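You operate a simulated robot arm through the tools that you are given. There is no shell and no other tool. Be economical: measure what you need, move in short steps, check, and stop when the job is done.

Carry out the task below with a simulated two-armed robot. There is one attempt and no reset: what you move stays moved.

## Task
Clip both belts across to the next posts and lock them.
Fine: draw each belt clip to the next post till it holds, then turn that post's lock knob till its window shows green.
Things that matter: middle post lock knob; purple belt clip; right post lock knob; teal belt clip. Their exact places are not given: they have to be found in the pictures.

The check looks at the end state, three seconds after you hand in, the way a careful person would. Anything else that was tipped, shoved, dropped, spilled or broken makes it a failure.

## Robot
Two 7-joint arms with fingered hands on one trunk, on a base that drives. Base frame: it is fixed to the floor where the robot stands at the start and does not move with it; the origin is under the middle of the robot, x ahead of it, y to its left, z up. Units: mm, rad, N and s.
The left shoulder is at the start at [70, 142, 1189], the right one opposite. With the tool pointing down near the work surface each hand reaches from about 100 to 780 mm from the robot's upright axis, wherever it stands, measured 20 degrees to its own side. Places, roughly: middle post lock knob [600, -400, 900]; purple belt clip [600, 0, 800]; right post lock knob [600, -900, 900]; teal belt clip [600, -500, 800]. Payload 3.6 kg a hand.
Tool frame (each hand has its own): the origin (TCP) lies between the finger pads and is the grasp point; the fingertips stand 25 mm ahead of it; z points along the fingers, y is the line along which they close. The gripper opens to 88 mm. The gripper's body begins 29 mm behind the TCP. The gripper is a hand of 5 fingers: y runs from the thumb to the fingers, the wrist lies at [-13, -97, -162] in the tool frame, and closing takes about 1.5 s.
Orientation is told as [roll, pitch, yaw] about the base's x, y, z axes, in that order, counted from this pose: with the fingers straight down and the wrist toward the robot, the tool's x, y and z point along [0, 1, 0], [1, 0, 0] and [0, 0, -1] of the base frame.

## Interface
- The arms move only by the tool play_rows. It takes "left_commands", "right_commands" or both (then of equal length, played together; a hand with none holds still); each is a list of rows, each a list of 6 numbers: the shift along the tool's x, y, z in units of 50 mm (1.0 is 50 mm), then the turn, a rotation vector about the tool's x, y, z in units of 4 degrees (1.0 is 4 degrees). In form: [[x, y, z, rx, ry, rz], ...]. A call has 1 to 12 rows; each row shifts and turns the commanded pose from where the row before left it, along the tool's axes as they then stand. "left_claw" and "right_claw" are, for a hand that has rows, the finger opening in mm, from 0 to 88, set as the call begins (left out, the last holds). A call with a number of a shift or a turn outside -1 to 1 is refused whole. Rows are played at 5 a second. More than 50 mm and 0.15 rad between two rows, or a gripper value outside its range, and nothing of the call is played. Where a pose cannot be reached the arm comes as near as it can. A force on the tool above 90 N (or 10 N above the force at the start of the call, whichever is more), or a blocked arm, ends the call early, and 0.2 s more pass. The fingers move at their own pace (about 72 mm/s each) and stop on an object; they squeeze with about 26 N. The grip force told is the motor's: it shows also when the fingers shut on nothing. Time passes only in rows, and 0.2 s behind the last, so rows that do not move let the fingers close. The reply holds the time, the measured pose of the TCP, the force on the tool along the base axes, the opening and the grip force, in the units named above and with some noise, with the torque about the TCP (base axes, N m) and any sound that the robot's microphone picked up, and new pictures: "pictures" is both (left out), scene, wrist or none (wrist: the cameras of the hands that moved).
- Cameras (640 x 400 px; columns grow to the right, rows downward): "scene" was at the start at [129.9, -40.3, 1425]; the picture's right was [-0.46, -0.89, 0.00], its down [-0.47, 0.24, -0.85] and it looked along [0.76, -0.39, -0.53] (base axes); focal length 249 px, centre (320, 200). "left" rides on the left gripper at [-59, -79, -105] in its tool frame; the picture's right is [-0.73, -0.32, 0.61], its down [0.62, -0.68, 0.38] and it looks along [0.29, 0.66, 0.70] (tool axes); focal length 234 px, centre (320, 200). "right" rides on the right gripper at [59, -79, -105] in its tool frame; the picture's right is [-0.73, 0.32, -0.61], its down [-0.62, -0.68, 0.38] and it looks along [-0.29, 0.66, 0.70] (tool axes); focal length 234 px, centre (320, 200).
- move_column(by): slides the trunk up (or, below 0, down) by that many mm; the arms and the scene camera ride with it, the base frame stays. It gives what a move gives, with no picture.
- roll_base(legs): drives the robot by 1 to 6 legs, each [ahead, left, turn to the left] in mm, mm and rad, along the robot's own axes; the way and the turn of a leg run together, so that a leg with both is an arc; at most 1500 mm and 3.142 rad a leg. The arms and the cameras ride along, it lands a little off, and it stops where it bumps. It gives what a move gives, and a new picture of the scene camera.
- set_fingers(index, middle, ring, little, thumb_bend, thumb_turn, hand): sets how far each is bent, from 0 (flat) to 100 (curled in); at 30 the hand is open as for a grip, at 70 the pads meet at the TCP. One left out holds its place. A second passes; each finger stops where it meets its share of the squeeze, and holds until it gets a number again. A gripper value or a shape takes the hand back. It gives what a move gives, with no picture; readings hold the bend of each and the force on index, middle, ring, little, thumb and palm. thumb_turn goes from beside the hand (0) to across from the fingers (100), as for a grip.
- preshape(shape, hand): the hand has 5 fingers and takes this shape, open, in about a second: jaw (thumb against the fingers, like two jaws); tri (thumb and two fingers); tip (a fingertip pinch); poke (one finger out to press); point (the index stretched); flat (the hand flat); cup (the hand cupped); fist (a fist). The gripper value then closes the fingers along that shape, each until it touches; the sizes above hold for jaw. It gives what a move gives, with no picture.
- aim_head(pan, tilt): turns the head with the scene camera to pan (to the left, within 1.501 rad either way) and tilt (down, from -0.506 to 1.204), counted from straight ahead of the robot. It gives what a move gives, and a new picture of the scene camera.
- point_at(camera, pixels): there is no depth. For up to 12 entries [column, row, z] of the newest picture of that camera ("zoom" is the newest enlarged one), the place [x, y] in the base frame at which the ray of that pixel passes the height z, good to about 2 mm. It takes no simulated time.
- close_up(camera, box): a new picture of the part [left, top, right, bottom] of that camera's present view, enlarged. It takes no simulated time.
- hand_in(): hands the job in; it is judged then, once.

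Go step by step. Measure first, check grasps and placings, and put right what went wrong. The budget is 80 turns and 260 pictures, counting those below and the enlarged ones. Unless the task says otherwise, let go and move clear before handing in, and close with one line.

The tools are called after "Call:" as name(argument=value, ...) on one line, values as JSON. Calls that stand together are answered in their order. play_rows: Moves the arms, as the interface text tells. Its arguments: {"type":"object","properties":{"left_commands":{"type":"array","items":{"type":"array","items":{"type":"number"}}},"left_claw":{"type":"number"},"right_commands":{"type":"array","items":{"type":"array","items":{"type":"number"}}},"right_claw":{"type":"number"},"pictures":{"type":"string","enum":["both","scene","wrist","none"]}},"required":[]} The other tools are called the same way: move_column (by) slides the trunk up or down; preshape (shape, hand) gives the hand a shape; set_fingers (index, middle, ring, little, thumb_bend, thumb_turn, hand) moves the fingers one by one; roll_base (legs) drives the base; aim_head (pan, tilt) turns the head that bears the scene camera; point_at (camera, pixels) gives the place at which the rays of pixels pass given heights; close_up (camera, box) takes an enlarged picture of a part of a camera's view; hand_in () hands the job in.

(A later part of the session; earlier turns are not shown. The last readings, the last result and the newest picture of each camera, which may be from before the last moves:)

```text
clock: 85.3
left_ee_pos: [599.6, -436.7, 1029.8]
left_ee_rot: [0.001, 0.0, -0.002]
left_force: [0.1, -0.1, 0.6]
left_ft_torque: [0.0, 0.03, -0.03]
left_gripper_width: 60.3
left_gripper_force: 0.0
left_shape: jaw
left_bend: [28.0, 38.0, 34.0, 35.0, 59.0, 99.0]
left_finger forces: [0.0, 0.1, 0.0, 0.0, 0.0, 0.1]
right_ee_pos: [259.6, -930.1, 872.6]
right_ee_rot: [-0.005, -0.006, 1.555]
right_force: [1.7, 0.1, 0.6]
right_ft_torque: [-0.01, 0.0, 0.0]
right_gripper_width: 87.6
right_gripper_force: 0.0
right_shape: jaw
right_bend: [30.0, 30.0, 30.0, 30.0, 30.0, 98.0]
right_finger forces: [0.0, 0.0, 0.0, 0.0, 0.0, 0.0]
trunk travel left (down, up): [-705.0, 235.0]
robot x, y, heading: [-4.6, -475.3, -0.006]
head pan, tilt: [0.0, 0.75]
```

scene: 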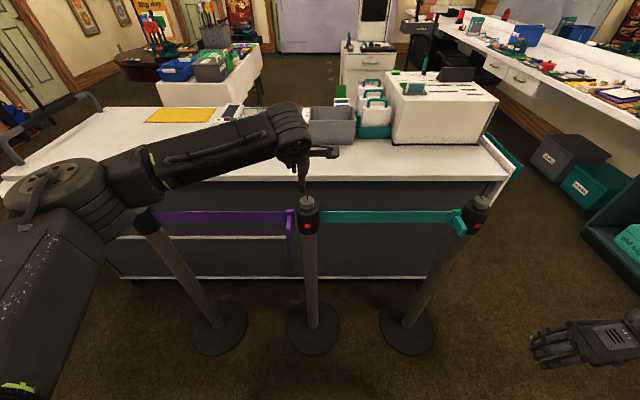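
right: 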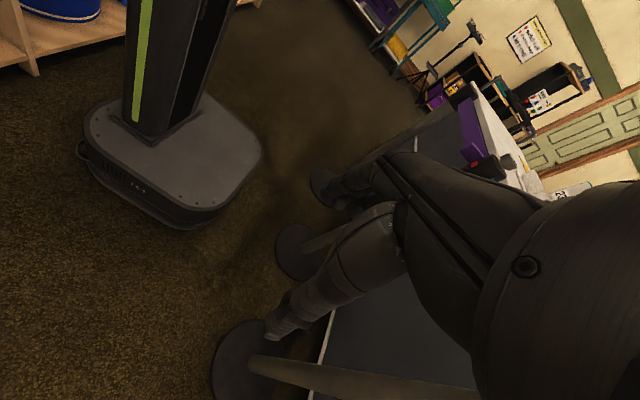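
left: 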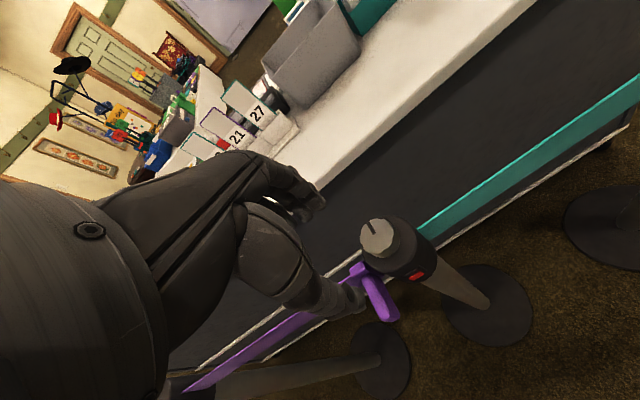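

Call:
close_up(camera="left", box=[320, 190, 440, 290])

Call:
close_up(camera="scene", box=[270, 180, 350, 240])

Call:
point_at(camera="left", pixels=[[377, 235, 900], [377, 235, 915]])

```text
4.00 times, centred on (380, 240) of left
```

zoom: 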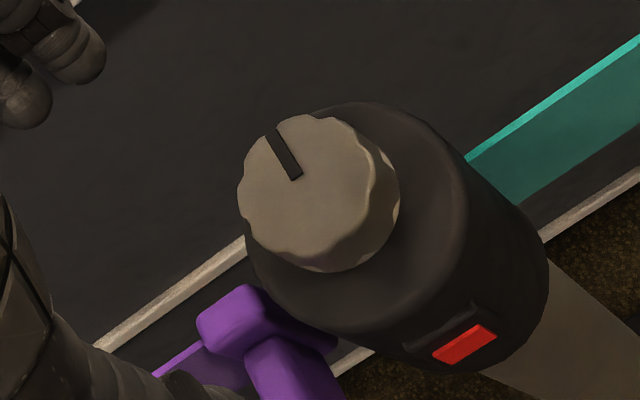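

```text
6.67 times, centred on (310, 210) of scene
```

zoom: 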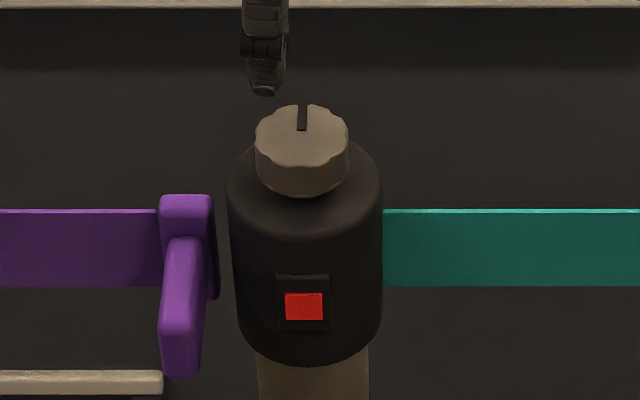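

```text
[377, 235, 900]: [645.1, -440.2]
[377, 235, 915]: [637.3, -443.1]
```

Call:
point_at(camera="left", pixels=[[377.5, 237.5, 905], [377.5, 237.5, 920]])

Call:
point_at(camera="scene", pixels=[[307.3, 200, 905], [307.3, 200, 920], [481, 201, 905], [481, 201, 920]])

Call:
close_up(camera="scene", box=[440, 180, 520, 240])

```text
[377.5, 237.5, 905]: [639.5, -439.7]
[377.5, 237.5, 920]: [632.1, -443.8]
```

```text
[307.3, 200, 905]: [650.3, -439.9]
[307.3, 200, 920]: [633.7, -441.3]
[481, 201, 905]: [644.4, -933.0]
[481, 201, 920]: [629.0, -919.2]
```

```text
6.67 times, centred on (480, 210) of scene
```

zoom: 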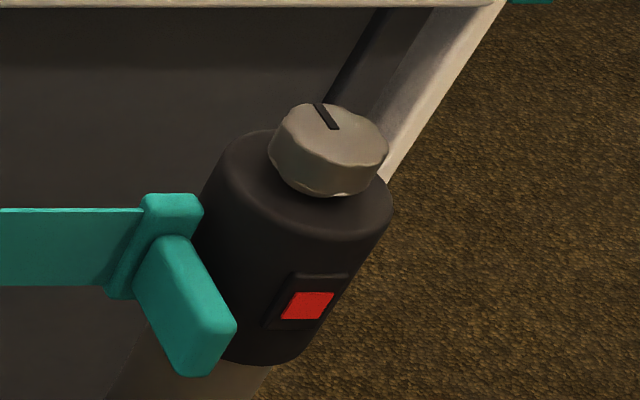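

Middle knob: centre ≈ (633,-442), top z≈919. Lower the open hand over it to z≈930 and check the view.

Call:
play_rows(left_commands=[[-0.12, 0.68, 0, 0, 0, 0], [0, 0, 0.9, 0, 0, 0], [0, 0, 0.9, 0, 0, 0], [0, 0, 0.2, 0, 0, 0], [0, 0, 0, 0, 0, 0]], left_claw=60, pictures="none")

Call:
close_up(camera="left", box=[240, 160, 440, 300])

Call:
close_up(camera="scene", box=[260, 150, 360, 230])

```text
clock: 86.5
left_ee_pos: [632.1, -442.8, 931.6]
left_ee_rot: [-0.001, -0.001, -0.001]
left_force: [-0.7, 0.3, -0.7]
left_ft_torque: [0.01, -0.04, 0.0]
left_gripper_width: 60.0
left_gripper_force: 0.1
left_shape: jaw
left_bend: [28.0, 38.0, 34.0, 35.0, 59.0, 99.0]
left_finger forces: [0.0, 0.0, 0.1, 0.0, 0.0, 0.1]
right_ee_pos: [260.2, -929.6, 874.2]
right_ee_rot: [-0.003, -0.009, 1.555]
right_force: [0.3, 0.5, 1.2]
right_ft_torque: [-0.01, -0.05, 0.01]
right_gripper_width: 87.6
right_gripper_force: 0.0
right_shape: jaw
right_bend: [30.0, 30.0, 30.0, 30.0, 30.0, 98.0]
right_finger forces: [0.0, 0.0, 0.1, 0.1, 0.0, 0.0]
trunk travel left (down, up): [-705.0, 235.0]
robot x, y, heading: [-0.4, -479.0, 0.002]
head pan, tilt: [0.0, 0.75]
```

```text
2.86 times, centred on (340, 230) of left
```

zoom: 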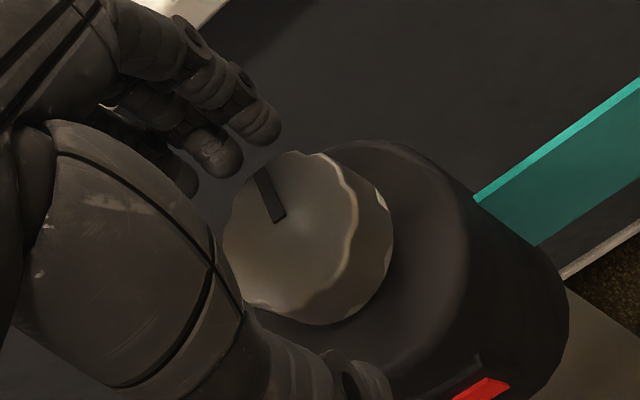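

```text
5.00 times, centred on (310, 190) of scene
```

zoom: 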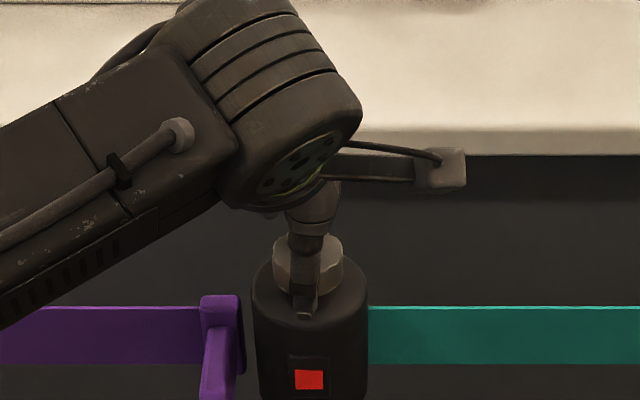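

Nearly centred; nudge 2 mm toward -y, lower to z≈922 and close gently on the knob.

Call:
play_rows(left_commands=[[-0.05, 0, 0.1, 0, 0, 0], [0, 0, 0.08, 0, 0, 0], [0, 0, 0, 0, 0, 0]], left_claw=60, pictures="none")

Call:
play_rows(left_commands=[[0, 0, 0, 0, 0, 0], [0, 0, 0, 0, 0, 0], [0, 0, 0, 0, 0, 0], [0, 0, 0, 0, 0, 0], [0, 0, 0, 0, 0, 0], [0, 0, 0, 0, 0, 0]], left_claw=0, pictures="none")

Call:
close_up(camera="left", box=[240, 160, 440, 300])

Call:
close_up(camera="scene", box=[260, 150, 360, 230])

```text
clock: 87.3
left_ee_pos: [634.6, -444.7, 922.6]
left_ee_rot: [0.0, 0.001, -0.002]
left_force: [0.4, 0.1, 0.1]
left_ft_torque: [-0.01, -0.03, 0.01]
left_gripper_width: 60.1
left_gripper_force: 0.1
left_shape: jaw
left_bend: [28.0, 38.0, 34.0, 35.0, 59.0, 99.0]
left_finger forces: [0.1, 0.0, 0.0, 0.1, 0.1, 0.0]
right_ee_pos: [259.6, -929.6, 873.5]
right_ee_rot: [-0.003, -0.005, 1.555]
right_force: [0.0, -0.3, 0.3]
right_ft_torque: [0.03, -0.01, 0.02]
right_gripper_width: 87.6
right_gripper_force: 0.1
right_shape: jaw
right_bend: [30.0, 30.0, 30.0, 30.0, 30.0, 98.0]
right_finger forces: [0.0, 0.1, 0.0, 0.0, 0.0, 0.1]
trunk travel left (down, up): [-705.0, 235.0]
robot x, y, heading: [-2.4, -472.8, 0.004]
head pan, tilt: [0.0, 0.75]
```

```text
clock: 88.7
left_ee_pos: [633.9, -444.8, 923.0]
left_ee_rot: [0.0, 0.001, 0.0]
left_force: [-4.9, -0.5, -3.5]
left_ft_torque: [-0.02, 0.11, 0.0]
left_gripper_width: 32.6
left_gripper_force: 26.4
left_shape: jaw
left_bend: [74.0, 44.0, 49.0, 45.0, 75.0, 100.0]
left_finger forces: [11.3, 6.9, 0.4, 0.1, 23.4, 0.0]
right_ee_pos: [259.0, -930.4, 874.0]
right_ee_rot: [-0.005, -0.007, 1.557]
right_force: [-0.2, 0.1, -0.1]
right_ft_torque: [0.02, 0.03, 0.02]
right_gripper_width: 87.8
right_gripper_force: 0.1
right_shape: jaw
right_bend: [30.0, 30.0, 30.0, 30.0, 30.0, 98.0]
right_finger forces: [0.0, 0.0, 0.0, 0.0, 0.1, 0.0]
trunk travel left (down, up): [-705.0, 235.0]
robot x, y, heading: [2.7, -479.8, -0.005]
head pan, tilt: [0.0, 0.75]
```

```text
2.86 times, centred on (340, 230) of left
```

zoom: 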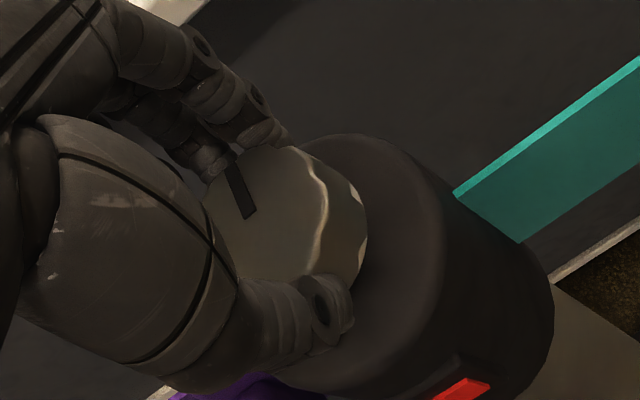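

```text
5.00 times, centred on (310, 190) of scene
```

zoom: 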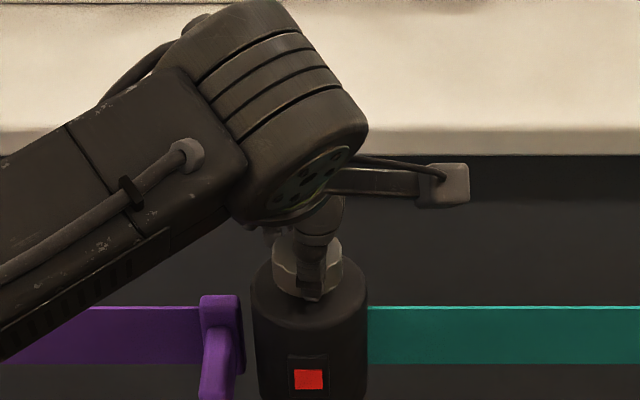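

Knob gripped. Turn clockwise (seen from above) by 28° and look.

Call:
play_rows(left_commands=[[0, 0, 0, 0, 0, 1], [0, 0, 0, 0, 0, 1], [0, 0, 0, 0, 0, 1], [0, 0, 0, 0, 0, 1], [0, 0, 0, 0, 0, 1], [0, 0, 0, 0, 0, 1], [0, 0, 0, 0, 0, 1]], pictures="none")

Call:
close_up(camera="left", box=[240, 160, 440, 300])

Call:
close_up(camera="scene", box=[260, 150, 360, 230])

```text
clock: 90.3
left_ee_pos: [633.5, -443.7, 923.0]
left_ee_rot: [0.0, 0.001, -0.493]
left_force: [-1.7, 6.8, -2.5]
left_ft_torque: [0.13, -0.01, 0.19]
left_gripper_width: 30.6
left_gripper_force: 25.9
left_shape: jaw
left_bend: [74.0, 46.0, 49.0, 45.0, 76.0, 97.0]
left_finger forces: [9.3, 7.6, 0.3, 0.0, 21.6, 0.1]
right_ee_pos: [260.0, -928.5, 874.2]
right_ee_rot: [-0.003, -0.006, 1.557]
right_force: [-0.7, -0.5, 0.3]
right_ft_torque: [0.04, 0.02, -0.02]
right_gripper_width: 87.5
right_gripper_force: 0.0
right_shape: jaw
right_bend: [30.0, 30.0, 30.0, 30.0, 30.0, 98.0]
right_finger forces: [0.0, 0.0, 0.0, 0.1, 0.0, 0.0]
trunk travel left (down, up): [-705.0, 235.0]
robot x, y, heading: [0.4, -478.3, -0.002]
head pan, tilt: [0.0, 0.75]
```

```text
2.86 times, centred on (340, 230) of left
```

zoom: 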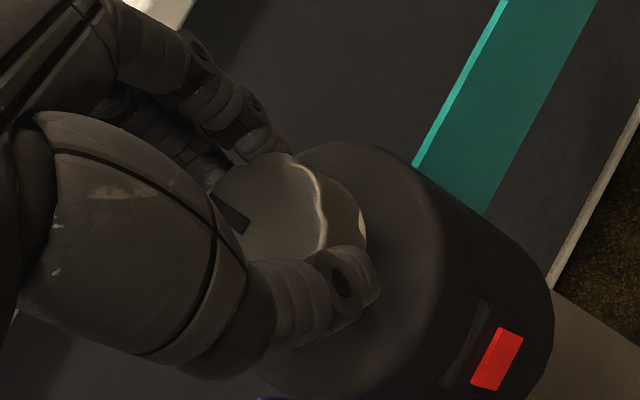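

```text
5.00 times, centred on (310, 190) of scene
```

zoom: 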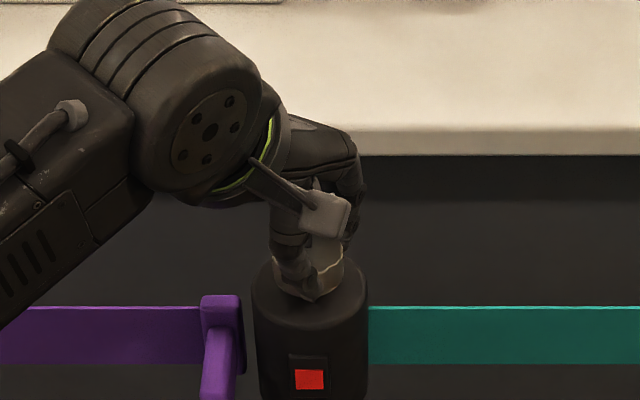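

The slot turned with the background, not the hand, so clockwise is blocked. Turn the other way: rotate counter-clockwise while still gripped.

Call:
play_rows(left_commands=[[0, 0, 0, 0, 0, -1], [0, 0, 0, 0, 0, -1], [0, 0, 0, 0, 0, -1], [0, 0, 0, 0, 0, -1], [0, 0, 0, 0, 0, -1], [0, 0, 0, 0, 0, -1], [0, 0, 0, 0, 0, -1], [0, 0, 0, 0, 0, -1], [0, 0, 0, 0, 0, -1], [0, 0, 0, 0, 0, -1], [0, 0, 0, 0, 0, -1]], pictures="none")

Call:
close_up(camera="left", box=[240, 160, 440, 300])

Call:
close_up(camera="scene", box=[260, 150, 360, 230])

```text
clock: 92.7
left_ee_pos: [634.5, -447.9, 923.1]
left_ee_rot: [0.0, -0.002, 0.278]
left_force: [3.0, -9.5, -1.4]
left_ft_torque: [-0.13, -0.11, -0.05]
left_gripper_width: 30.9
left_gripper_force: 26.0
left_shape: jaw
left_bend: [74.0, 45.0, 49.0, 45.0, 76.0, 97.0]
left_finger forces: [14.0, 7.7, 0.3, 0.0, 22.5, 0.0]
right_ee_pos: [261.4, -931.3, 872.4]
right_ee_rot: [-0.004, -0.01, 1.555]
right_force: [-0.3, -0.2, -0.4]
right_ft_torque: [-0.02, -0.01, -0.02]
right_gripper_width: 87.9
right_gripper_force: 0.0
right_shape: jaw
right_bend: [30.0, 30.0, 30.0, 30.0, 30.0, 98.0]
right_finger forces: [0.0, 0.0, 0.0, 0.1, 0.1, 0.1]
trunk travel left (down, up): [-705.0, 235.0]
robot x, y, heading: [-1.2, -479.0, -0.006]
head pan, tilt: [0.0, 0.75]
```

```text
2.86 times, centred on (340, 230) of left
```

zoom: 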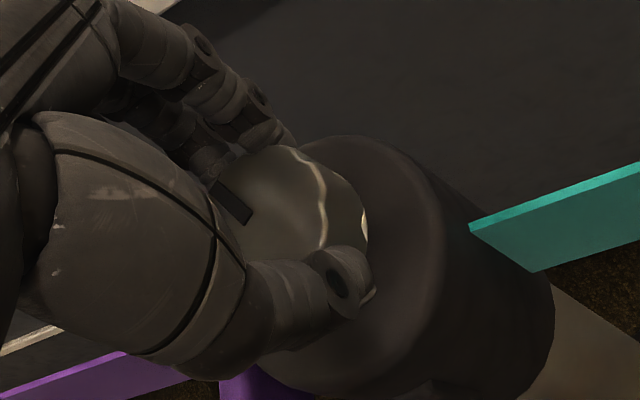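

```text
5.00 times, centred on (310, 190) of scene
```

zoom: 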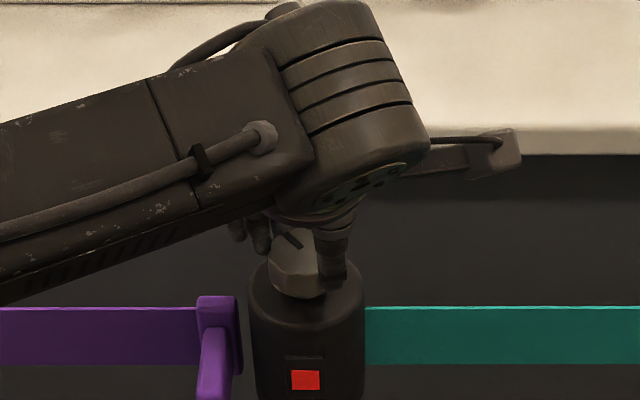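

Counter-clockwise works: the slot has turned ~40° left in the scene view. Continue, correcting 3 mm in y.

Call:
play_rows(left_commands=[[0.04, 0, 0, 0, 0, -1], [0.02, 0, 0, 0, 0, -1], [0, 0, 0, 0, 0, -1], [0, 0, 0, 0, 0, -1], [0, 0, 0, 0, 0, -1], [0, 0, 0, 0, 0, -1], [0, 0, 0, 0, 0, -1], [0, 0, 0, 0, 0, -1]], pictures="none")

Call:
close_up(camera="left", box=[240, 160, 440, 300])

Call:
close_up(camera="scene", box=[260, 150, 360, 230])

```text
clock: 94.5
left_ee_pos: [634.7, -444.5, 921.1]
left_ee_rot: [0.001, -0.002, 0.838]
left_force: [12.1, -16.3, 1.6]
left_ft_torque: [-0.16, -0.25, -0.15]
left_gripper_width: 30.0
left_gripper_force: 26.1
left_shape: jaw
left_bend: [74.0, 47.0, 49.0, 45.0, 77.0, 91.0]
left_finger forces: [12.4, 4.8, 0.1, 0.0, 27.2, 0.0]
right_ee_pos: [261.9, -930.9, 871.5]
right_ee_rot: [-0.001, -0.008, 1.553]
right_force: [0.2, -0.7, -1.1]
right_ft_torque: [-0.02, 0.01, 0.01]
right_gripper_width: 87.6
right_gripper_force: 0.2
right_shape: jaw
right_bend: [30.0, 30.0, 30.0, 30.0, 30.0, 98.0]
right_finger forces: [0.0, 0.0, 0.0, 0.0, 0.0, 0.1]
trunk travel left (down, up): [-705.0, 235.0]
robot x, y, heading: [-0.1, -473.8, 0.001]
head pan, tilt: [0.0, 0.75]
```

```text
2.86 times, centred on (340, 230) of left
```

zoom: 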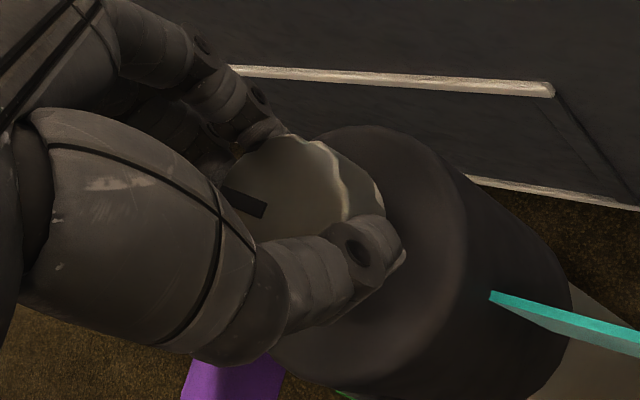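

```text
5.00 times, centred on (310, 190) of scene
```

zoom: 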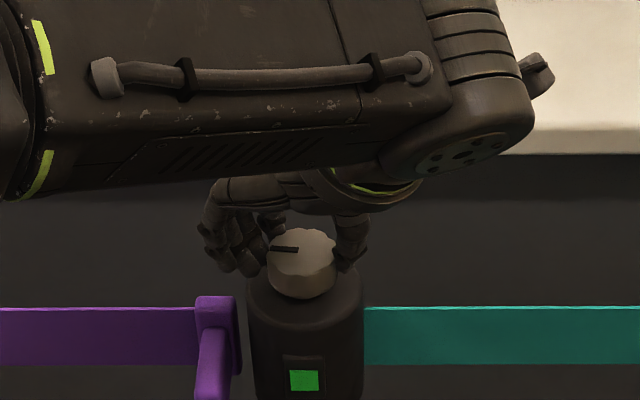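

The middle window is green with the slot turned 90°. Release and lift clear.

Call:
play_rows(left_commands=[[0, 0, 0, 0, 0, 0], [0, 0, 0, 0, 0, 0], [0, 0, 0, 0, 0, 0], [0, 0, -0.6, 0, 0, 0], [0, 0, -1, 0, 0, 0], [0, 0, -1, 0, 0, 0], [0, 0, -0.4, 0, 0, 0]], left_claw=60, pictures="none")

Call:
close_up(camera="scene", box=[260, 150, 360, 230])

```text
clock: 96.1
left_ee_pos: [631.4, -439.4, 1075.4]
left_ee_rot: [0.001, 0.0, 0.838]
left_force: [0.1, 0.2, 0.1]
left_ft_torque: [-0.01, 0.01, 0.01]
left_gripper_width: 59.7
left_gripper_force: 0.1
left_shape: jaw
left_bend: [28.0, 38.0, 34.0, 35.0, 60.0, 100.0]
left_finger forces: [0.1, 0.1, 0.0, 0.0, 0.1, 0.0]
right_ee_pos: [260.4, -929.9, 873.2]
right_ee_rot: [-0.003, -0.005, 1.555]
right_force: [-0.2, 0.7, 0.1]
right_ft_torque: [0.0, 0.02, 0.0]
right_gripper_width: 87.5
right_gripper_force: 0.1
right_shape: jaw
right_bend: [30.0, 30.0, 30.0, 30.0, 30.0, 98.0]
right_finger forces: [0.0, 0.0, 0.1, 0.0, 0.0, 0.0]
trunk travel left (down, up): [-705.0, 235.0]
robot x, y, heading: [0.4, -476.6, -0.0]
head pan, tilt: [0.0, 0.75]
```

```text
5.00 times, centred on (310, 190) of scene
```

zoom: 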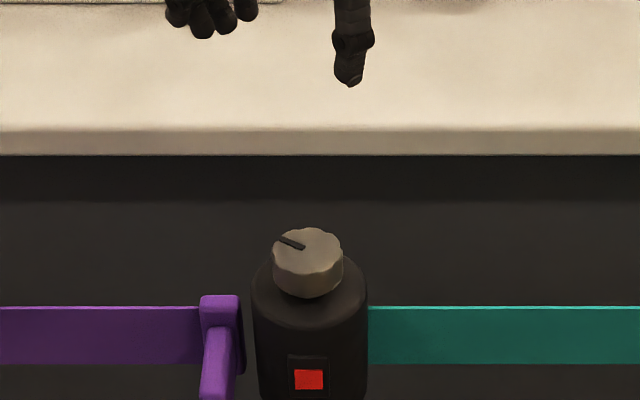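

On release it slipped back (~70°, red again), so it needs turning further past 90°. Return the hand to yaw 0 above the knob for a fresh bite.

Call:
play_rows(left_commands=[[0, 0, 0, 0, 0, 1], [0, 0, 0, 0, 0, 1], [0, 0, 0, 0, 0, 1], [0, 0, 0, 0, 0, 1], [0, 0, 0, 0, 0, 1], [0, 0, 0, 0, 0, 1], [0, 0, 0, 0, 0, 1], [0, 0, 0, 0, 0, 1], [0, 0, 0, 0, 0, 1], [0, 0, 0, 0, 0, 1], [0, 0, 0, 0, 0, 1], [0, 0, 0, 0, 0, 1]], pictures="none")

Call:
play_rows(left_commands=[[-0.07, 0.03, 0.6, 0, 0, 1], [0, 0, 0.9, 0, 0, 1], [0, 0, 0.9, 0, 0, 1], [0, 0, 0.6, 0, 0, 0], [0, 0, 0, 0, 0, 0]], pictures="none")

Call:
close_up(camera="left", box=[240, 160, 440, 300])

Call:
close_up(camera="scene", box=[260, 150, 360, 230])

```text
clock: 98.7
left_ee_pos: [633.5, -441.2, 1073.6]
left_ee_rot: [0.001, 0.0, -0.003]
left_force: [-0.1, -0.5, -0.2]
left_ft_torque: [0.0, -0.01, 0.03]
left_gripper_width: 59.7
left_gripper_force: 0.1
left_shape: jaw
left_bend: [28.0, 38.0, 34.0, 35.0, 60.0, 100.0]
left_finger forces: [0.0, 0.0, 0.0, 0.0, 0.1, 0.1]
right_ee_pos: [259.5, -930.1, 874.3]
right_ee_rot: [-0.004, -0.007, 1.554]
right_force: [-0.4, 0.3, -0.2]
right_ft_torque: [-0.03, 0.01, -0.04]
right_gripper_width: 87.5
right_gripper_force: 0.0
right_shape: jaw
right_bend: [30.0, 30.0, 30.0, 30.0, 30.0, 98.0]
right_finger forces: [0.0, 0.0, 0.0, 0.1, 0.0, 0.0]
trunk travel left (down, up): [-705.0, 235.0]
robot x, y, heading: [-0.9, -473.4, -0.005]
head pan, tilt: [0.0, 0.75]
```

```text
clock: 99.9
left_ee_pos: [634.3, -445.8, 923.0]
left_ee_rot: [0.001, 0.002, -0.211]
left_force: [0.8, 0.1, -0.1]
left_ft_torque: [0.01, -0.02, 0.0]
left_gripper_width: 59.5
left_gripper_force: 0.0
left_shape: jaw
left_bend: [28.0, 38.0, 34.0, 35.0, 60.0, 100.0]
left_finger forces: [0.1, 0.1, 0.1, 0.0, 0.0, 0.0]
right_ee_pos: [259.9, -929.8, 873.9]
right_ee_rot: [-0.004, -0.006, 1.556]
right_force: [0.5, -0.3, 0.7]
right_ft_torque: [-0.01, -0.02, 0.0]
right_gripper_width: 87.5
right_gripper_force: 0.1
right_shape: jaw
right_bend: [30.0, 30.0, 30.0, 30.0, 30.0, 98.0]
right_finger forces: [0.0, 0.0, 0.0, 0.1, 0.0, 0.0]
trunk travel left (down, up): [-705.0, 235.0]
robot x, y, heading: [4.4, -475.9, -0.002]
head pan, tilt: [0.0, 0.75]
```

```text
2.86 times, centred on (340, 230) of left
```

zoom: 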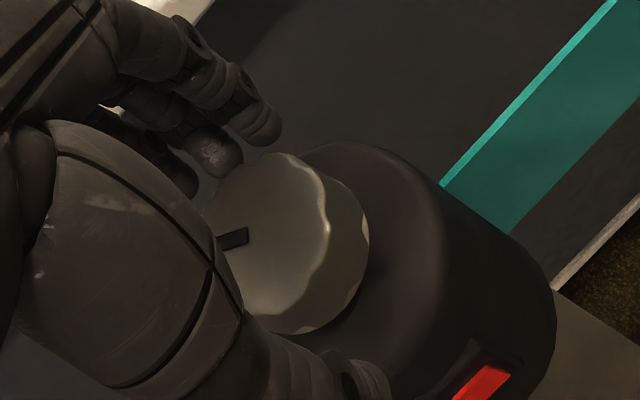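

```text
5.00 times, centred on (310, 190) of scene
```

zoom: 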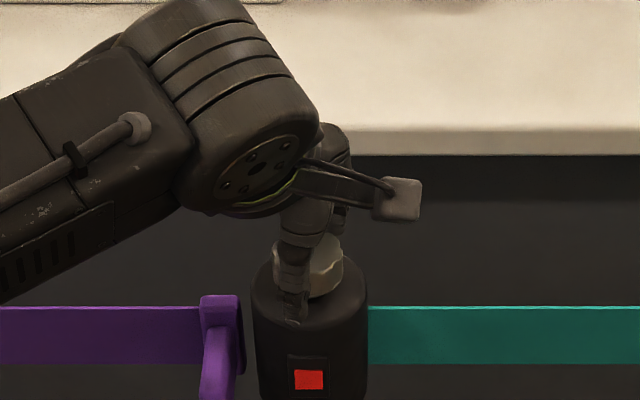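

Grip and turn counter-clockwise about 60°.

Call:
play_rows(left_commands=[[0.04, 0, 0, 0, 0, 0], [0, 0, 0, 0, 0, 0], [0, 0, 0, 0, 0, 0], [0, 0, 0, 0, 0, 0], [0, 0, 0, 0, 0, 0], [0, 0, 0, 0, 0, 0], [0, 0, 0, 0, 0, -1], [0, 0, 0, 0, 0, -1], [0, 0, 0, 0, 0, -1], [0, 0, 0, 0, 0, -1], [0, 0, 0, 0, 0, -1]], left_claw=0, pictures="none")

Call:
play_rows(left_commands=[[0.02, 0, 0, 0, 0, -1], [0, 0, 0, 0, 0, -1], [0, 0, 0, 0, 0, -1], [0, 0, 0, 0, 0, -1], [0, 0, 0, 0, 0, -1], [0, 0, 0, 0, 0, -1], [0, 0, 0, 0, 0, -1], [0, 0, 0, 0, 0, -1]], pictures="none")

Call:
close_up(camera="scene", box=[260, 150, 360, 230])

Call:
close_up(camera="left", box=[240, 160, 440, 300])

```text
clock: 102.3
left_ee_pos: [635.3, -444.3, 923.4]
left_ee_rot: [-0.001, 0.0, 0.14]
left_force: [-2.5, -4.8, -3.9]
left_ft_torque: [-0.06, -0.01, 0.01]
left_gripper_width: 32.3
left_gripper_force: 25.9
left_shape: jaw
left_bend: [74.0, 46.0, 50.0, 47.0, 74.0, 100.0]
left_finger forces: [13.4, 6.6, 0.0, 0.0, 22.8, 0.0]
right_ee_pos: [259.8, -930.5, 872.9]
right_ee_rot: [-0.003, -0.009, 1.556]
right_force: [-0.3, 0.2, 0.3]
right_ft_torque: [-0.01, -0.05, -0.01]
right_gripper_width: 87.6
right_gripper_force: 0.0
right_shape: jaw
right_bend: [30.0, 30.0, 30.0, 30.0, 30.0, 98.0]
right_finger forces: [0.0, 0.1, 0.0, 0.0, 0.1, 0.0]
trunk travel left (down, up): [-705.0, 235.0]
robot x, y, heading: [2.2, -474.2, -0.004]
head pan, tilt: [0.0, 0.75]
```

```text
clock: 104.1
left_ee_pos: [635.4, -446.2, 922.9]
left_ee_rot: [0.0, -0.002, 0.697]
left_force: [4.5, -16.8, 0.0]
left_ft_torque: [-0.33, -0.19, -0.47]
left_gripper_width: 31.8
left_gripper_force: 26.2
left_shape: jaw
left_bend: [74.0, 46.0, 50.0, 47.0, 74.0, 100.0]
left_finger forces: [17.6, 6.0, 0.1, 0.1, 24.4, 0.0]
right_ee_pos: [262.2, -932.6, 871.4]
right_ee_rot: [-0.004, -0.013, 1.554]
right_force: [0.1, -0.5, 1.1]
right_ft_torque: [-0.02, 0.01, 0.0]
right_gripper_width: 87.5
right_gripper_force: 0.0
right_shape: jaw
right_bend: [30.0, 30.0, 30.0, 30.0, 30.0, 98.0]
right_finger forces: [0.0, 0.1, 0.0, 0.1, 0.0, 0.0]
trunk travel left (down, up): [-705.0, 235.0]
robot x, y, heading: [-4.1, -479.4, -0.001]
head pan, tilt: [0.0, 0.75]
```

```text
5.00 times, centred on (310, 190) of scene
```

zoom: 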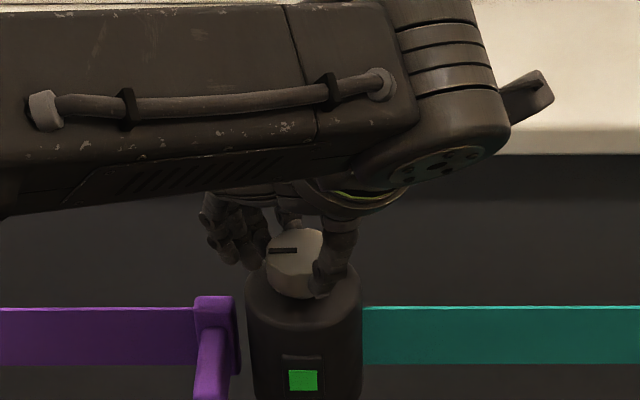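

```text
2.86 times, centred on (340, 230) of left
```

zoom: 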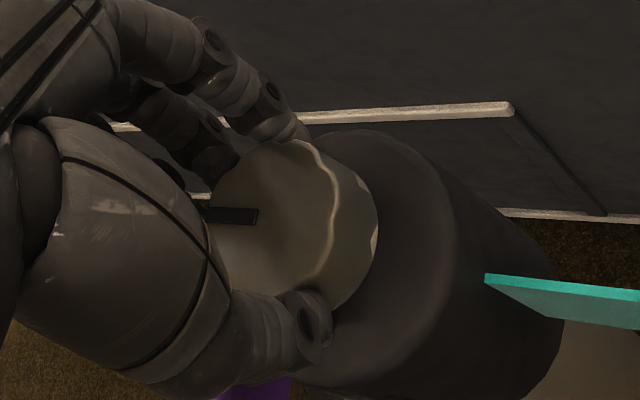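

Green again at the 90° stop, with 17 N side load on the hand. Relieve the side load, then open slowly in small steps.

Call:
play_rows(left_commands=[[-0.03, -0.025, 0, 0, 0, 0], [-0.02, -0.02, 0, 0, 0, 0], [0, 0, 0, 0, 0, 0]], pictures="none")

Call:
play_rows(left_commands=[[0, 0, 0, 0, 0, 0], [0, 0, 0, 0, 0, 0]], left_claw=36, pictures="none")

Call:
close_up(camera="scene", box=[260, 150, 360, 230])

```text
clock: 104.9
left_ee_pos: [636.0, -446.2, 923.2]
left_ee_rot: [0.002, -0.001, 0.698]
left_force: [5.1, -9.6, 0.3]
left_ft_torque: [-0.14, -0.24, -0.37]
left_gripper_width: 31.6
left_gripper_force: 26.1
left_shape: jaw
left_bend: [74.0, 45.0, 50.0, 47.0, 75.0, 100.0]
left_finger forces: [17.1, 8.2, 0.0, 0.0, 22.4, 0.1]
right_ee_pos: [261.4, -931.5, 873.0]
right_ee_rot: [-0.004, -0.012, 1.556]
right_force: [0.2, -0.2, -0.2]
right_ft_torque: [-0.02, -0.02, 0.01]
right_gripper_width: 87.6
right_gripper_force: 0.0
right_shape: jaw
right_bend: [30.0, 30.0, 30.0, 30.0, 30.0, 98.0]
right_finger forces: [0.0, 0.0, 0.0, 0.2, 0.1, 0.0]
trunk travel left (down, up): [-705.0, 235.0]
robot x, y, heading: [0.6, -481.0, -0.001]
head pan, tilt: [0.0, 0.75]
```

```text
clock: 105.5
left_ee_pos: [635.6, -443.3, 923.5]
left_ee_rot: [0.003, 0.001, 0.699]
left_force: [2.9, 1.5, 0.4]
left_ft_torque: [0.0, -0.08, -0.03]
left_gripper_width: 38.2
left_gripper_force: 0.1
left_shape: jaw
left_bend: [74.0, 47.0, 45.0, 43.0, 72.0, 100.0]
left_finger forces: [2.5, 1.3, 0.0, 0.0, 0.0, 0.0]
right_ee_pos: [261.4, -928.8, 873.2]
right_ee_rot: [-0.002, -0.007, 1.557]
right_force: [-0.1, 0.1, 0.8]
right_ft_torque: [-0.01, 0.02, -0.02]
right_gripper_width: 87.4
right_gripper_force: 0.1
right_shape: jaw
right_bend: [30.0, 30.0, 30.0, 30.0, 30.0, 98.0]
right_finger forces: [0.0, 0.1, 0.0, 0.1, 0.0, 0.0]
trunk travel left (down, up): [-705.0, 235.0]
robot x, y, heading: [-3.0, -473.6, -0.002]
head pan, tilt: [0.0, 0.75]
```

```text
5.00 times, centred on (310, 190) of scene
```

zoom: 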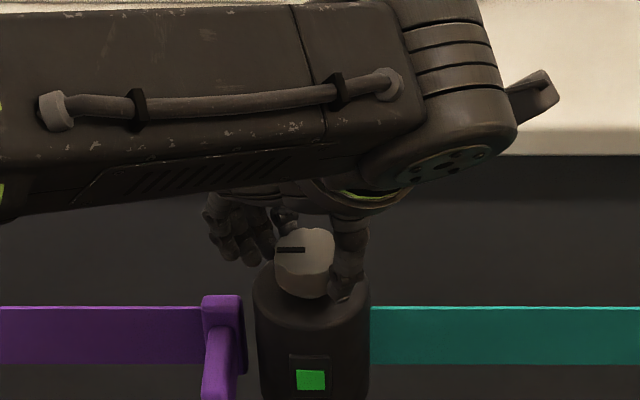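

Still green with only light finger contact. Open fully and lift straight up.

Call:
play_rows(left_commands=[[0, 0, 0, 0, 0, 0], [0, 0, 0, 0, 0, 0], [0, 0, 0, 0, 0, 0]], left_claw=62, pictures="none")

Call:
close_up(camera="scene", box=[260, 150, 360, 230])

Call:
play_rows(left_commands=[[0, 0, -0.3, 0, 0, 0], [0, 0, -0.8, 0, 0, 0], [0, 0, -1, 0, 0, 0], [0, 0, -1, 0, 0, 0], [0, 0, 0, 0, 0, 0]], pictures="none")

Call:
close_up(camera="scene", box=[260, 150, 360, 230])

```text
clock: 106.3
left_ee_pos: [635.2, -446.1, 923.8]
left_ee_rot: [0.0, 0.0, 0.696]
left_force: [-0.5, -0.7, -0.3]
left_ft_torque: [0.0, -0.01, 0.02]
left_gripper_width: 61.4
left_gripper_force: 0.1
left_shape: jaw
left_bend: [27.0, 37.0, 34.0, 35.0, 58.0, 99.0]
left_finger forces: [0.1, 0.0, 0.0, 0.0, 0.1, 0.0]
right_ee_pos: [260.1, -930.0, 874.2]
right_ee_rot: [-0.005, -0.008, 1.556]
right_force: [0.7, -0.5, -0.5]
right_ft_torque: [-0.02, -0.02, -0.03]
right_gripper_width: 87.7
right_gripper_force: 0.0
right_shape: jaw
right_bend: [30.0, 30.0, 30.0, 30.0, 30.0, 98.0]
right_finger forces: [0.0, 0.1, 0.0, 0.0, 0.0, 0.0]
trunk travel left (down, up): [-705.0, 235.0]
robot x, y, heading: [-1.2, -475.0, -0.003]
head pan, tilt: [0.0, 0.75]
```

```text
5.00 times, centred on (310, 190) of scene
```

zoom: 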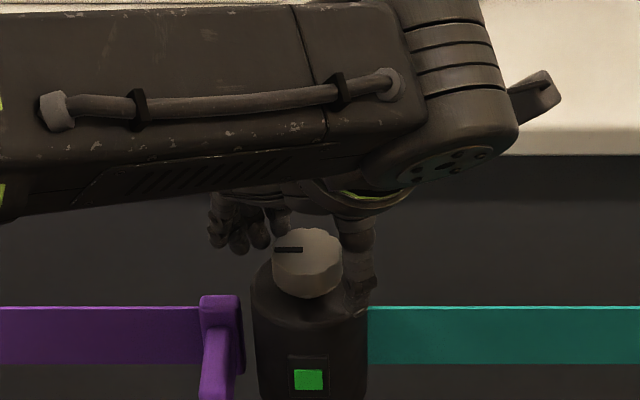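

```text
clock: 107.5
left_ee_pos: [635.5, -445.1, 1078.1]
left_ee_rot: [0.0, 0.001, 0.696]
left_force: [0.3, -0.6, 0.0]
left_ft_torque: [0.01, 0.0, -0.01]
left_gripper_width: 61.9
left_gripper_force: 0.0
left_shape: jaw
left_bend: [27.0, 37.0, 34.0, 35.0, 58.0, 99.0]
left_finger forces: [0.0, 0.0, 0.0, 0.0, 0.1, 0.1]
right_ee_pos: [260.9, -930.3, 873.4]
right_ee_rot: [-0.003, -0.005, 1.554]
right_force: [0.4, -0.4, 0.5]
right_ft_torque: [-0.04, 0.03, -0.02]
right_gripper_width: 87.5
right_gripper_force: 0.0
right_shape: jaw
right_bend: [30.0, 30.0, 30.0, 30.0, 30.0, 98.0]
right_finger forces: [0.0, 0.0, 0.0, 0.1, 0.0, 0.0]
trunk travel left (down, up): [-705.0, 235.0]
robot x, y, heading: [-3.0, -474.6, -0.001]
head pan, tilt: [0.0, 0.75]
```

```text
5.00 times, centred on (310, 190) of scene
```

zoom: 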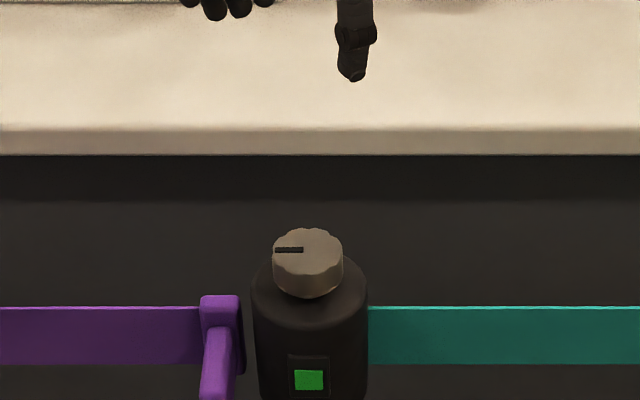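

Middle post stays green after release. Drive 488 mm right to the right post and pre-rotate the left hand to about -40° yaw.

Call:
roll_base(legs=[[0, -487, 0]])

Call:
play_rows(left_commands=[[0, 0, 0, 0, 0, 1], [0, 0, 0, 0, 0, 1], [0, 0, 0, 0, 0, 1], [0, 0, 0, 0, 0, 1], [0, 0, 0, 0, 0, 1], [0, 0, 0, 0, 0, 1], [0, 0, 0, 0, 0, 1], [0, 0, 0, 0, 0, 1], [0, 0, 0, 0, 0, 1], [0, 0, 0, 0, 0, 1]], pictures="none")

Call:
play_rows(left_commands=[[0, 0, 0, 0, 0, 1], [0, 0, 0, 0, 0, 1], [0, 0, 0, 0, 0, 1], [0, 0, 0, 0, 0, 1], [0, 0, 0, 0, 0, 1], [0, 0, 0, 0, 0, 1], [0, 0, 0, 0, 0, 1], [0, 0, 0, 0, 0, 1], [0, 0, 0, 0, 0, 1], [0, 0, 0, 0, 0, 1]], pictures="scene")

Call:
close_up(camera="scene", box=[260, 150, 360, 230])

Call:
close_up(camera="left", box=[300, 180, 460, 300])

```text
clock: 110.4
left_ee_pos: [635.4, -928.3, 1078.0]
left_ee_rot: [-0.001, -0.001, 0.701]
left_force: [0.7, 0.0, 0.0]
left_ft_torque: [0.02, -0.02, 0.0]
left_gripper_width: 61.9
left_gripper_force: 0.1
left_shape: jaw
left_bend: [27.0, 37.0, 34.0, 35.0, 58.0, 99.0]
left_finger forces: [0.0, 0.0, 0.0, 0.1, 0.0, 0.0]
right_ee_pos: [264.6, -1416.1, 873.7]
right_ee_rot: [-0.006, -0.006, 1.562]
right_force: [-0.8, -0.5, 0.5]
right_ft_torque: [0.0, 0.02, 0.02]
right_gripper_width: 87.4
right_gripper_force: 0.1
right_shape: jaw
right_bend: [30.0, 30.0, 30.0, 30.0, 30.0, 98.0]
right_finger forces: [0.1, 0.1, 0.1, 0.1, 0.0, 0.1]
trunk travel left (down, up): [-705.0, 235.0]
robot x, y, heading: [2.4, -961.0, 0.001]
head pan, tilt: [0.0, 0.75]
```

scene: 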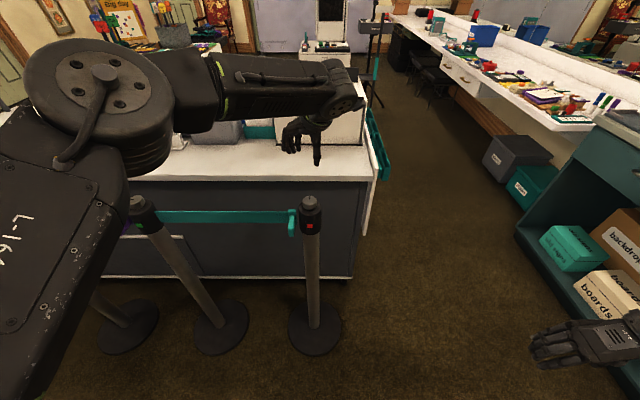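

```text
clock: 112.6
left_ee_pos: [635.1, -929.1, 1077.7]
left_ee_rot: [0.0, 0.0, 0.004]
left_force: [0.1, 0.3, -0.1]
left_ft_torque: [-0.02, -0.01, 0.0]
left_gripper_width: 61.7
left_gripper_force: 0.1
left_shape: jaw
left_bend: [27.0, 37.0, 34.0, 35.0, 58.0, 99.0]
left_finger forces: [0.0, 0.1, 0.1, 0.0, 0.0, 0.1]
right_ee_pos: [262.8, -1416.0, 872.6]
right_ee_rot: [-0.005, -0.009, 1.562]
right_force: [0.3, 0.4, 0.2]
right_ft_torque: [0.0, 0.01, 0.0]
right_gripper_width: 87.3
right_gripper_force: 0.1
right_shape: jaw
right_bend: [30.0, 30.0, 30.0, 30.0, 30.0, 98.0]
right_finger forces: [0.0, 0.0, 0.1, 0.0, 0.0, 0.1]
trunk travel left (down, up): [-705.0, 235.0]
robot x, y, heading: [-0.8, -964.4, 0.002]
head pan, tilt: [0.0, 0.75]
```

```text
clock: 114.8
left_ee_pos: [633.9, -930.5, 1078.1]
left_ee_rot: [0.001, 0.001, -0.694]
left_force: [-0.8, 0.0, -0.3]
left_ft_torque: [-0.06, -0.03, -0.03]
left_gripper_width: 62.0
left_gripper_force: 0.0
left_shape: jaw
left_bend: [27.0, 37.0, 34.0, 35.0, 58.0, 99.0]
left_finger forces: [0.0, 0.0, 0.1, 0.1, 0.1, 0.0]
right_ee_pos: [263.7, -1417.0, 874.2]
right_ee_rot: [-0.004, -0.007, 1.562]
right_force: [-0.2, -1.2, -0.7]
right_ft_torque: [0.01, 0.01, 0.0]
right_gripper_width: 87.7
right_gripper_force: 0.0
right_shape: jaw
right_bend: [30.0, 30.0, 30.0, 30.0, 30.0, 98.0]
right_finger forces: [0.1, 0.0, 0.0, 0.0, 0.1, 0.0]
trunk travel left (down, up): [-705.0, 235.0]
robot x, y, heading: [-3.6, -964.8, 0.007]
head pan, tilt: [0.0, 0.75]
```

scene: 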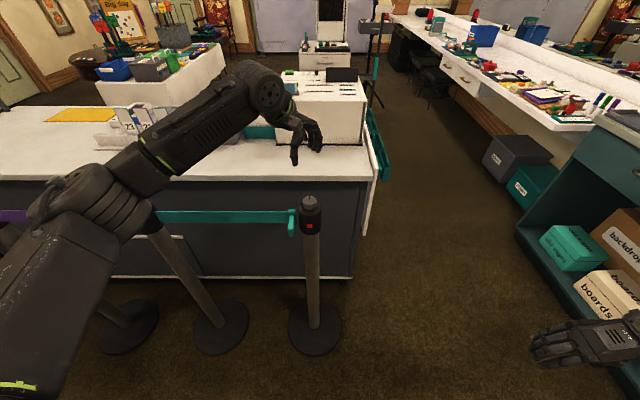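

```text
5.00 times, centred on (310, 190) of scene
```

zoom: 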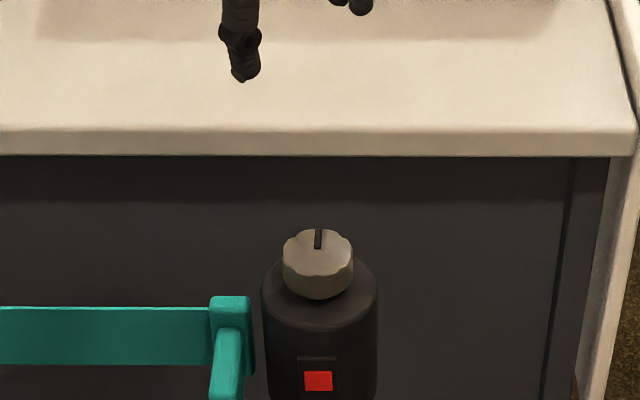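

```text
3.33 times, centred on (380, 240) of left
```

zoom: 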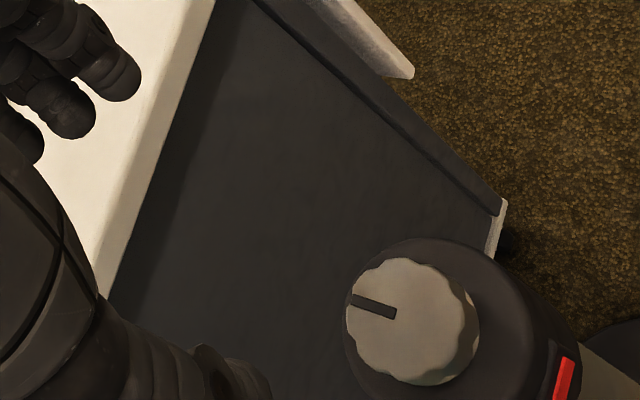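

Call:
point_at(camera="scene", pixels=[[309.6, 200.4, 919]])

Call:
point_at(camera="left", pixels=[[405.5, 276, 919], [405.5, 276, 910]])

```text
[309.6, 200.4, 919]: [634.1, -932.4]
```

```text
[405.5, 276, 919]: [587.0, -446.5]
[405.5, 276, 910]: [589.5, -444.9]
```

Call:
point_at(camera="zoom", pixels=[[410, 320, 919], [410, 320, 910]])

```text
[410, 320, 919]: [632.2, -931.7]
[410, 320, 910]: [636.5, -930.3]
```

Knob at ≈(633,-932). Lower to z≈922, grip and turn counter-clockwise.

Call:
play_rows(left_commands=[[-0.02, 0.02, 1, 0, 0, 0], [0, 0, 0.98, 0, 0, 0], [0, 0, 0.8, 0, 0, 0], [0, 0, 0.34, 0, 0, 0], [0, 0, 0, 0, 0, 0]], left_claw=60, pictures="none")

Call:
play_rows(left_commands=[[0, 0, 0, 0, 0, 0], [0, 0, 0, 0, 0, 0], [0, 0, 0, 0, 0, 0], [0, 0, 0, 0, 0, 0], [0, 0, 0, 0, 0, 0], [0, 0, 0, 0, 0, 0]], left_claw=0, pictures="none")

Call:
close_up(camera="left", box=[240, 160, 440, 300])

```text
clock: 116.0
left_ee_pos: [636.2, -931.6, 921.4]
left_ee_rot: [0.0, -0.001, -0.694]
left_force: [-0.1, 0.7, 0.5]
left_ft_torque: [-0.01, 0.02, 0.0]
left_gripper_width: 60.3
left_gripper_force: 0.0
left_shape: jaw
left_bend: [28.0, 38.0, 34.0, 35.0, 59.0, 99.0]
left_finger forces: [0.0, 0.1, 0.0, 0.1, 0.0, 0.0]
right_ee_pos: [263.3, -1416.5, 873.7]
right_ee_rot: [-0.003, -0.007, 1.562]
right_force: [0.1, 0.5, 0.7]
right_ft_torque: [-0.01, 0.03, 0.01]
right_gripper_width: 87.8
right_gripper_force: 0.0
right_shape: jaw
right_bend: [30.0, 30.0, 30.0, 30.0, 30.0, 98.0]
right_finger forces: [0.0, 0.0, 0.1, 0.0, 0.1, 0.0]
trunk travel left (down, up): [-705.0, 235.0]
robot x, y, heading: [0.6, -966.8, -0.001]
head pan, tilt: [0.0, 0.75]
```

```text
clock: 117.4
left_ee_pos: [636.1, -931.2, 923.3]
left_ee_rot: [-0.001, 0.0, -0.694]
left_force: [-4.6, 1.8, -4.5]
left_ft_torque: [0.0, 0.1, -0.04]
left_gripper_width: 32.9
left_gripper_force: 25.8
left_shape: jaw
left_bend: [74.0, 47.0, 51.0, 48.0, 74.0, 100.0]
left_finger forces: [11.8, 7.0, 0.0, 0.0, 23.2, 0.0]
right_ee_pos: [262.8, -1415.6, 875.2]
right_ee_rot: [-0.007, -0.007, 1.561]
right_force: [0.8, 0.2, -0.6]
right_ft_torque: [-0.01, 0.0, -0.01]
right_gripper_width: 87.7
right_gripper_force: 0.1
right_shape: jaw
right_bend: [30.0, 30.0, 30.0, 30.0, 30.0, 98.0]
right_finger forces: [0.1, 0.1, 0.0, 0.0, 0.1, 0.1]
trunk travel left (down, up): [-705.0, 235.0]
robot x, y, heading: [-2.4, -965.8, 0.007]
head pan, tilt: [0.0, 0.75]
```

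```text
2.86 times, centred on (340, 230) of left
```

zoom: 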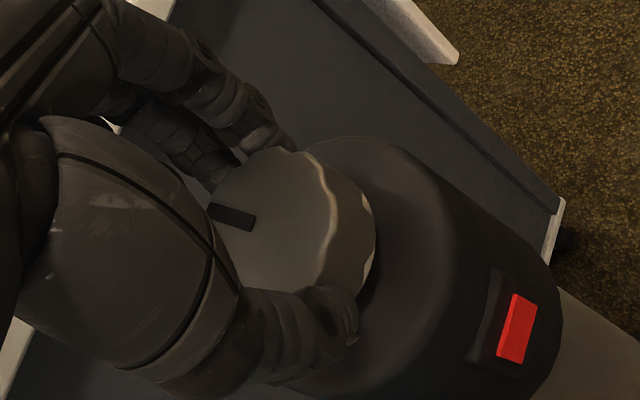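

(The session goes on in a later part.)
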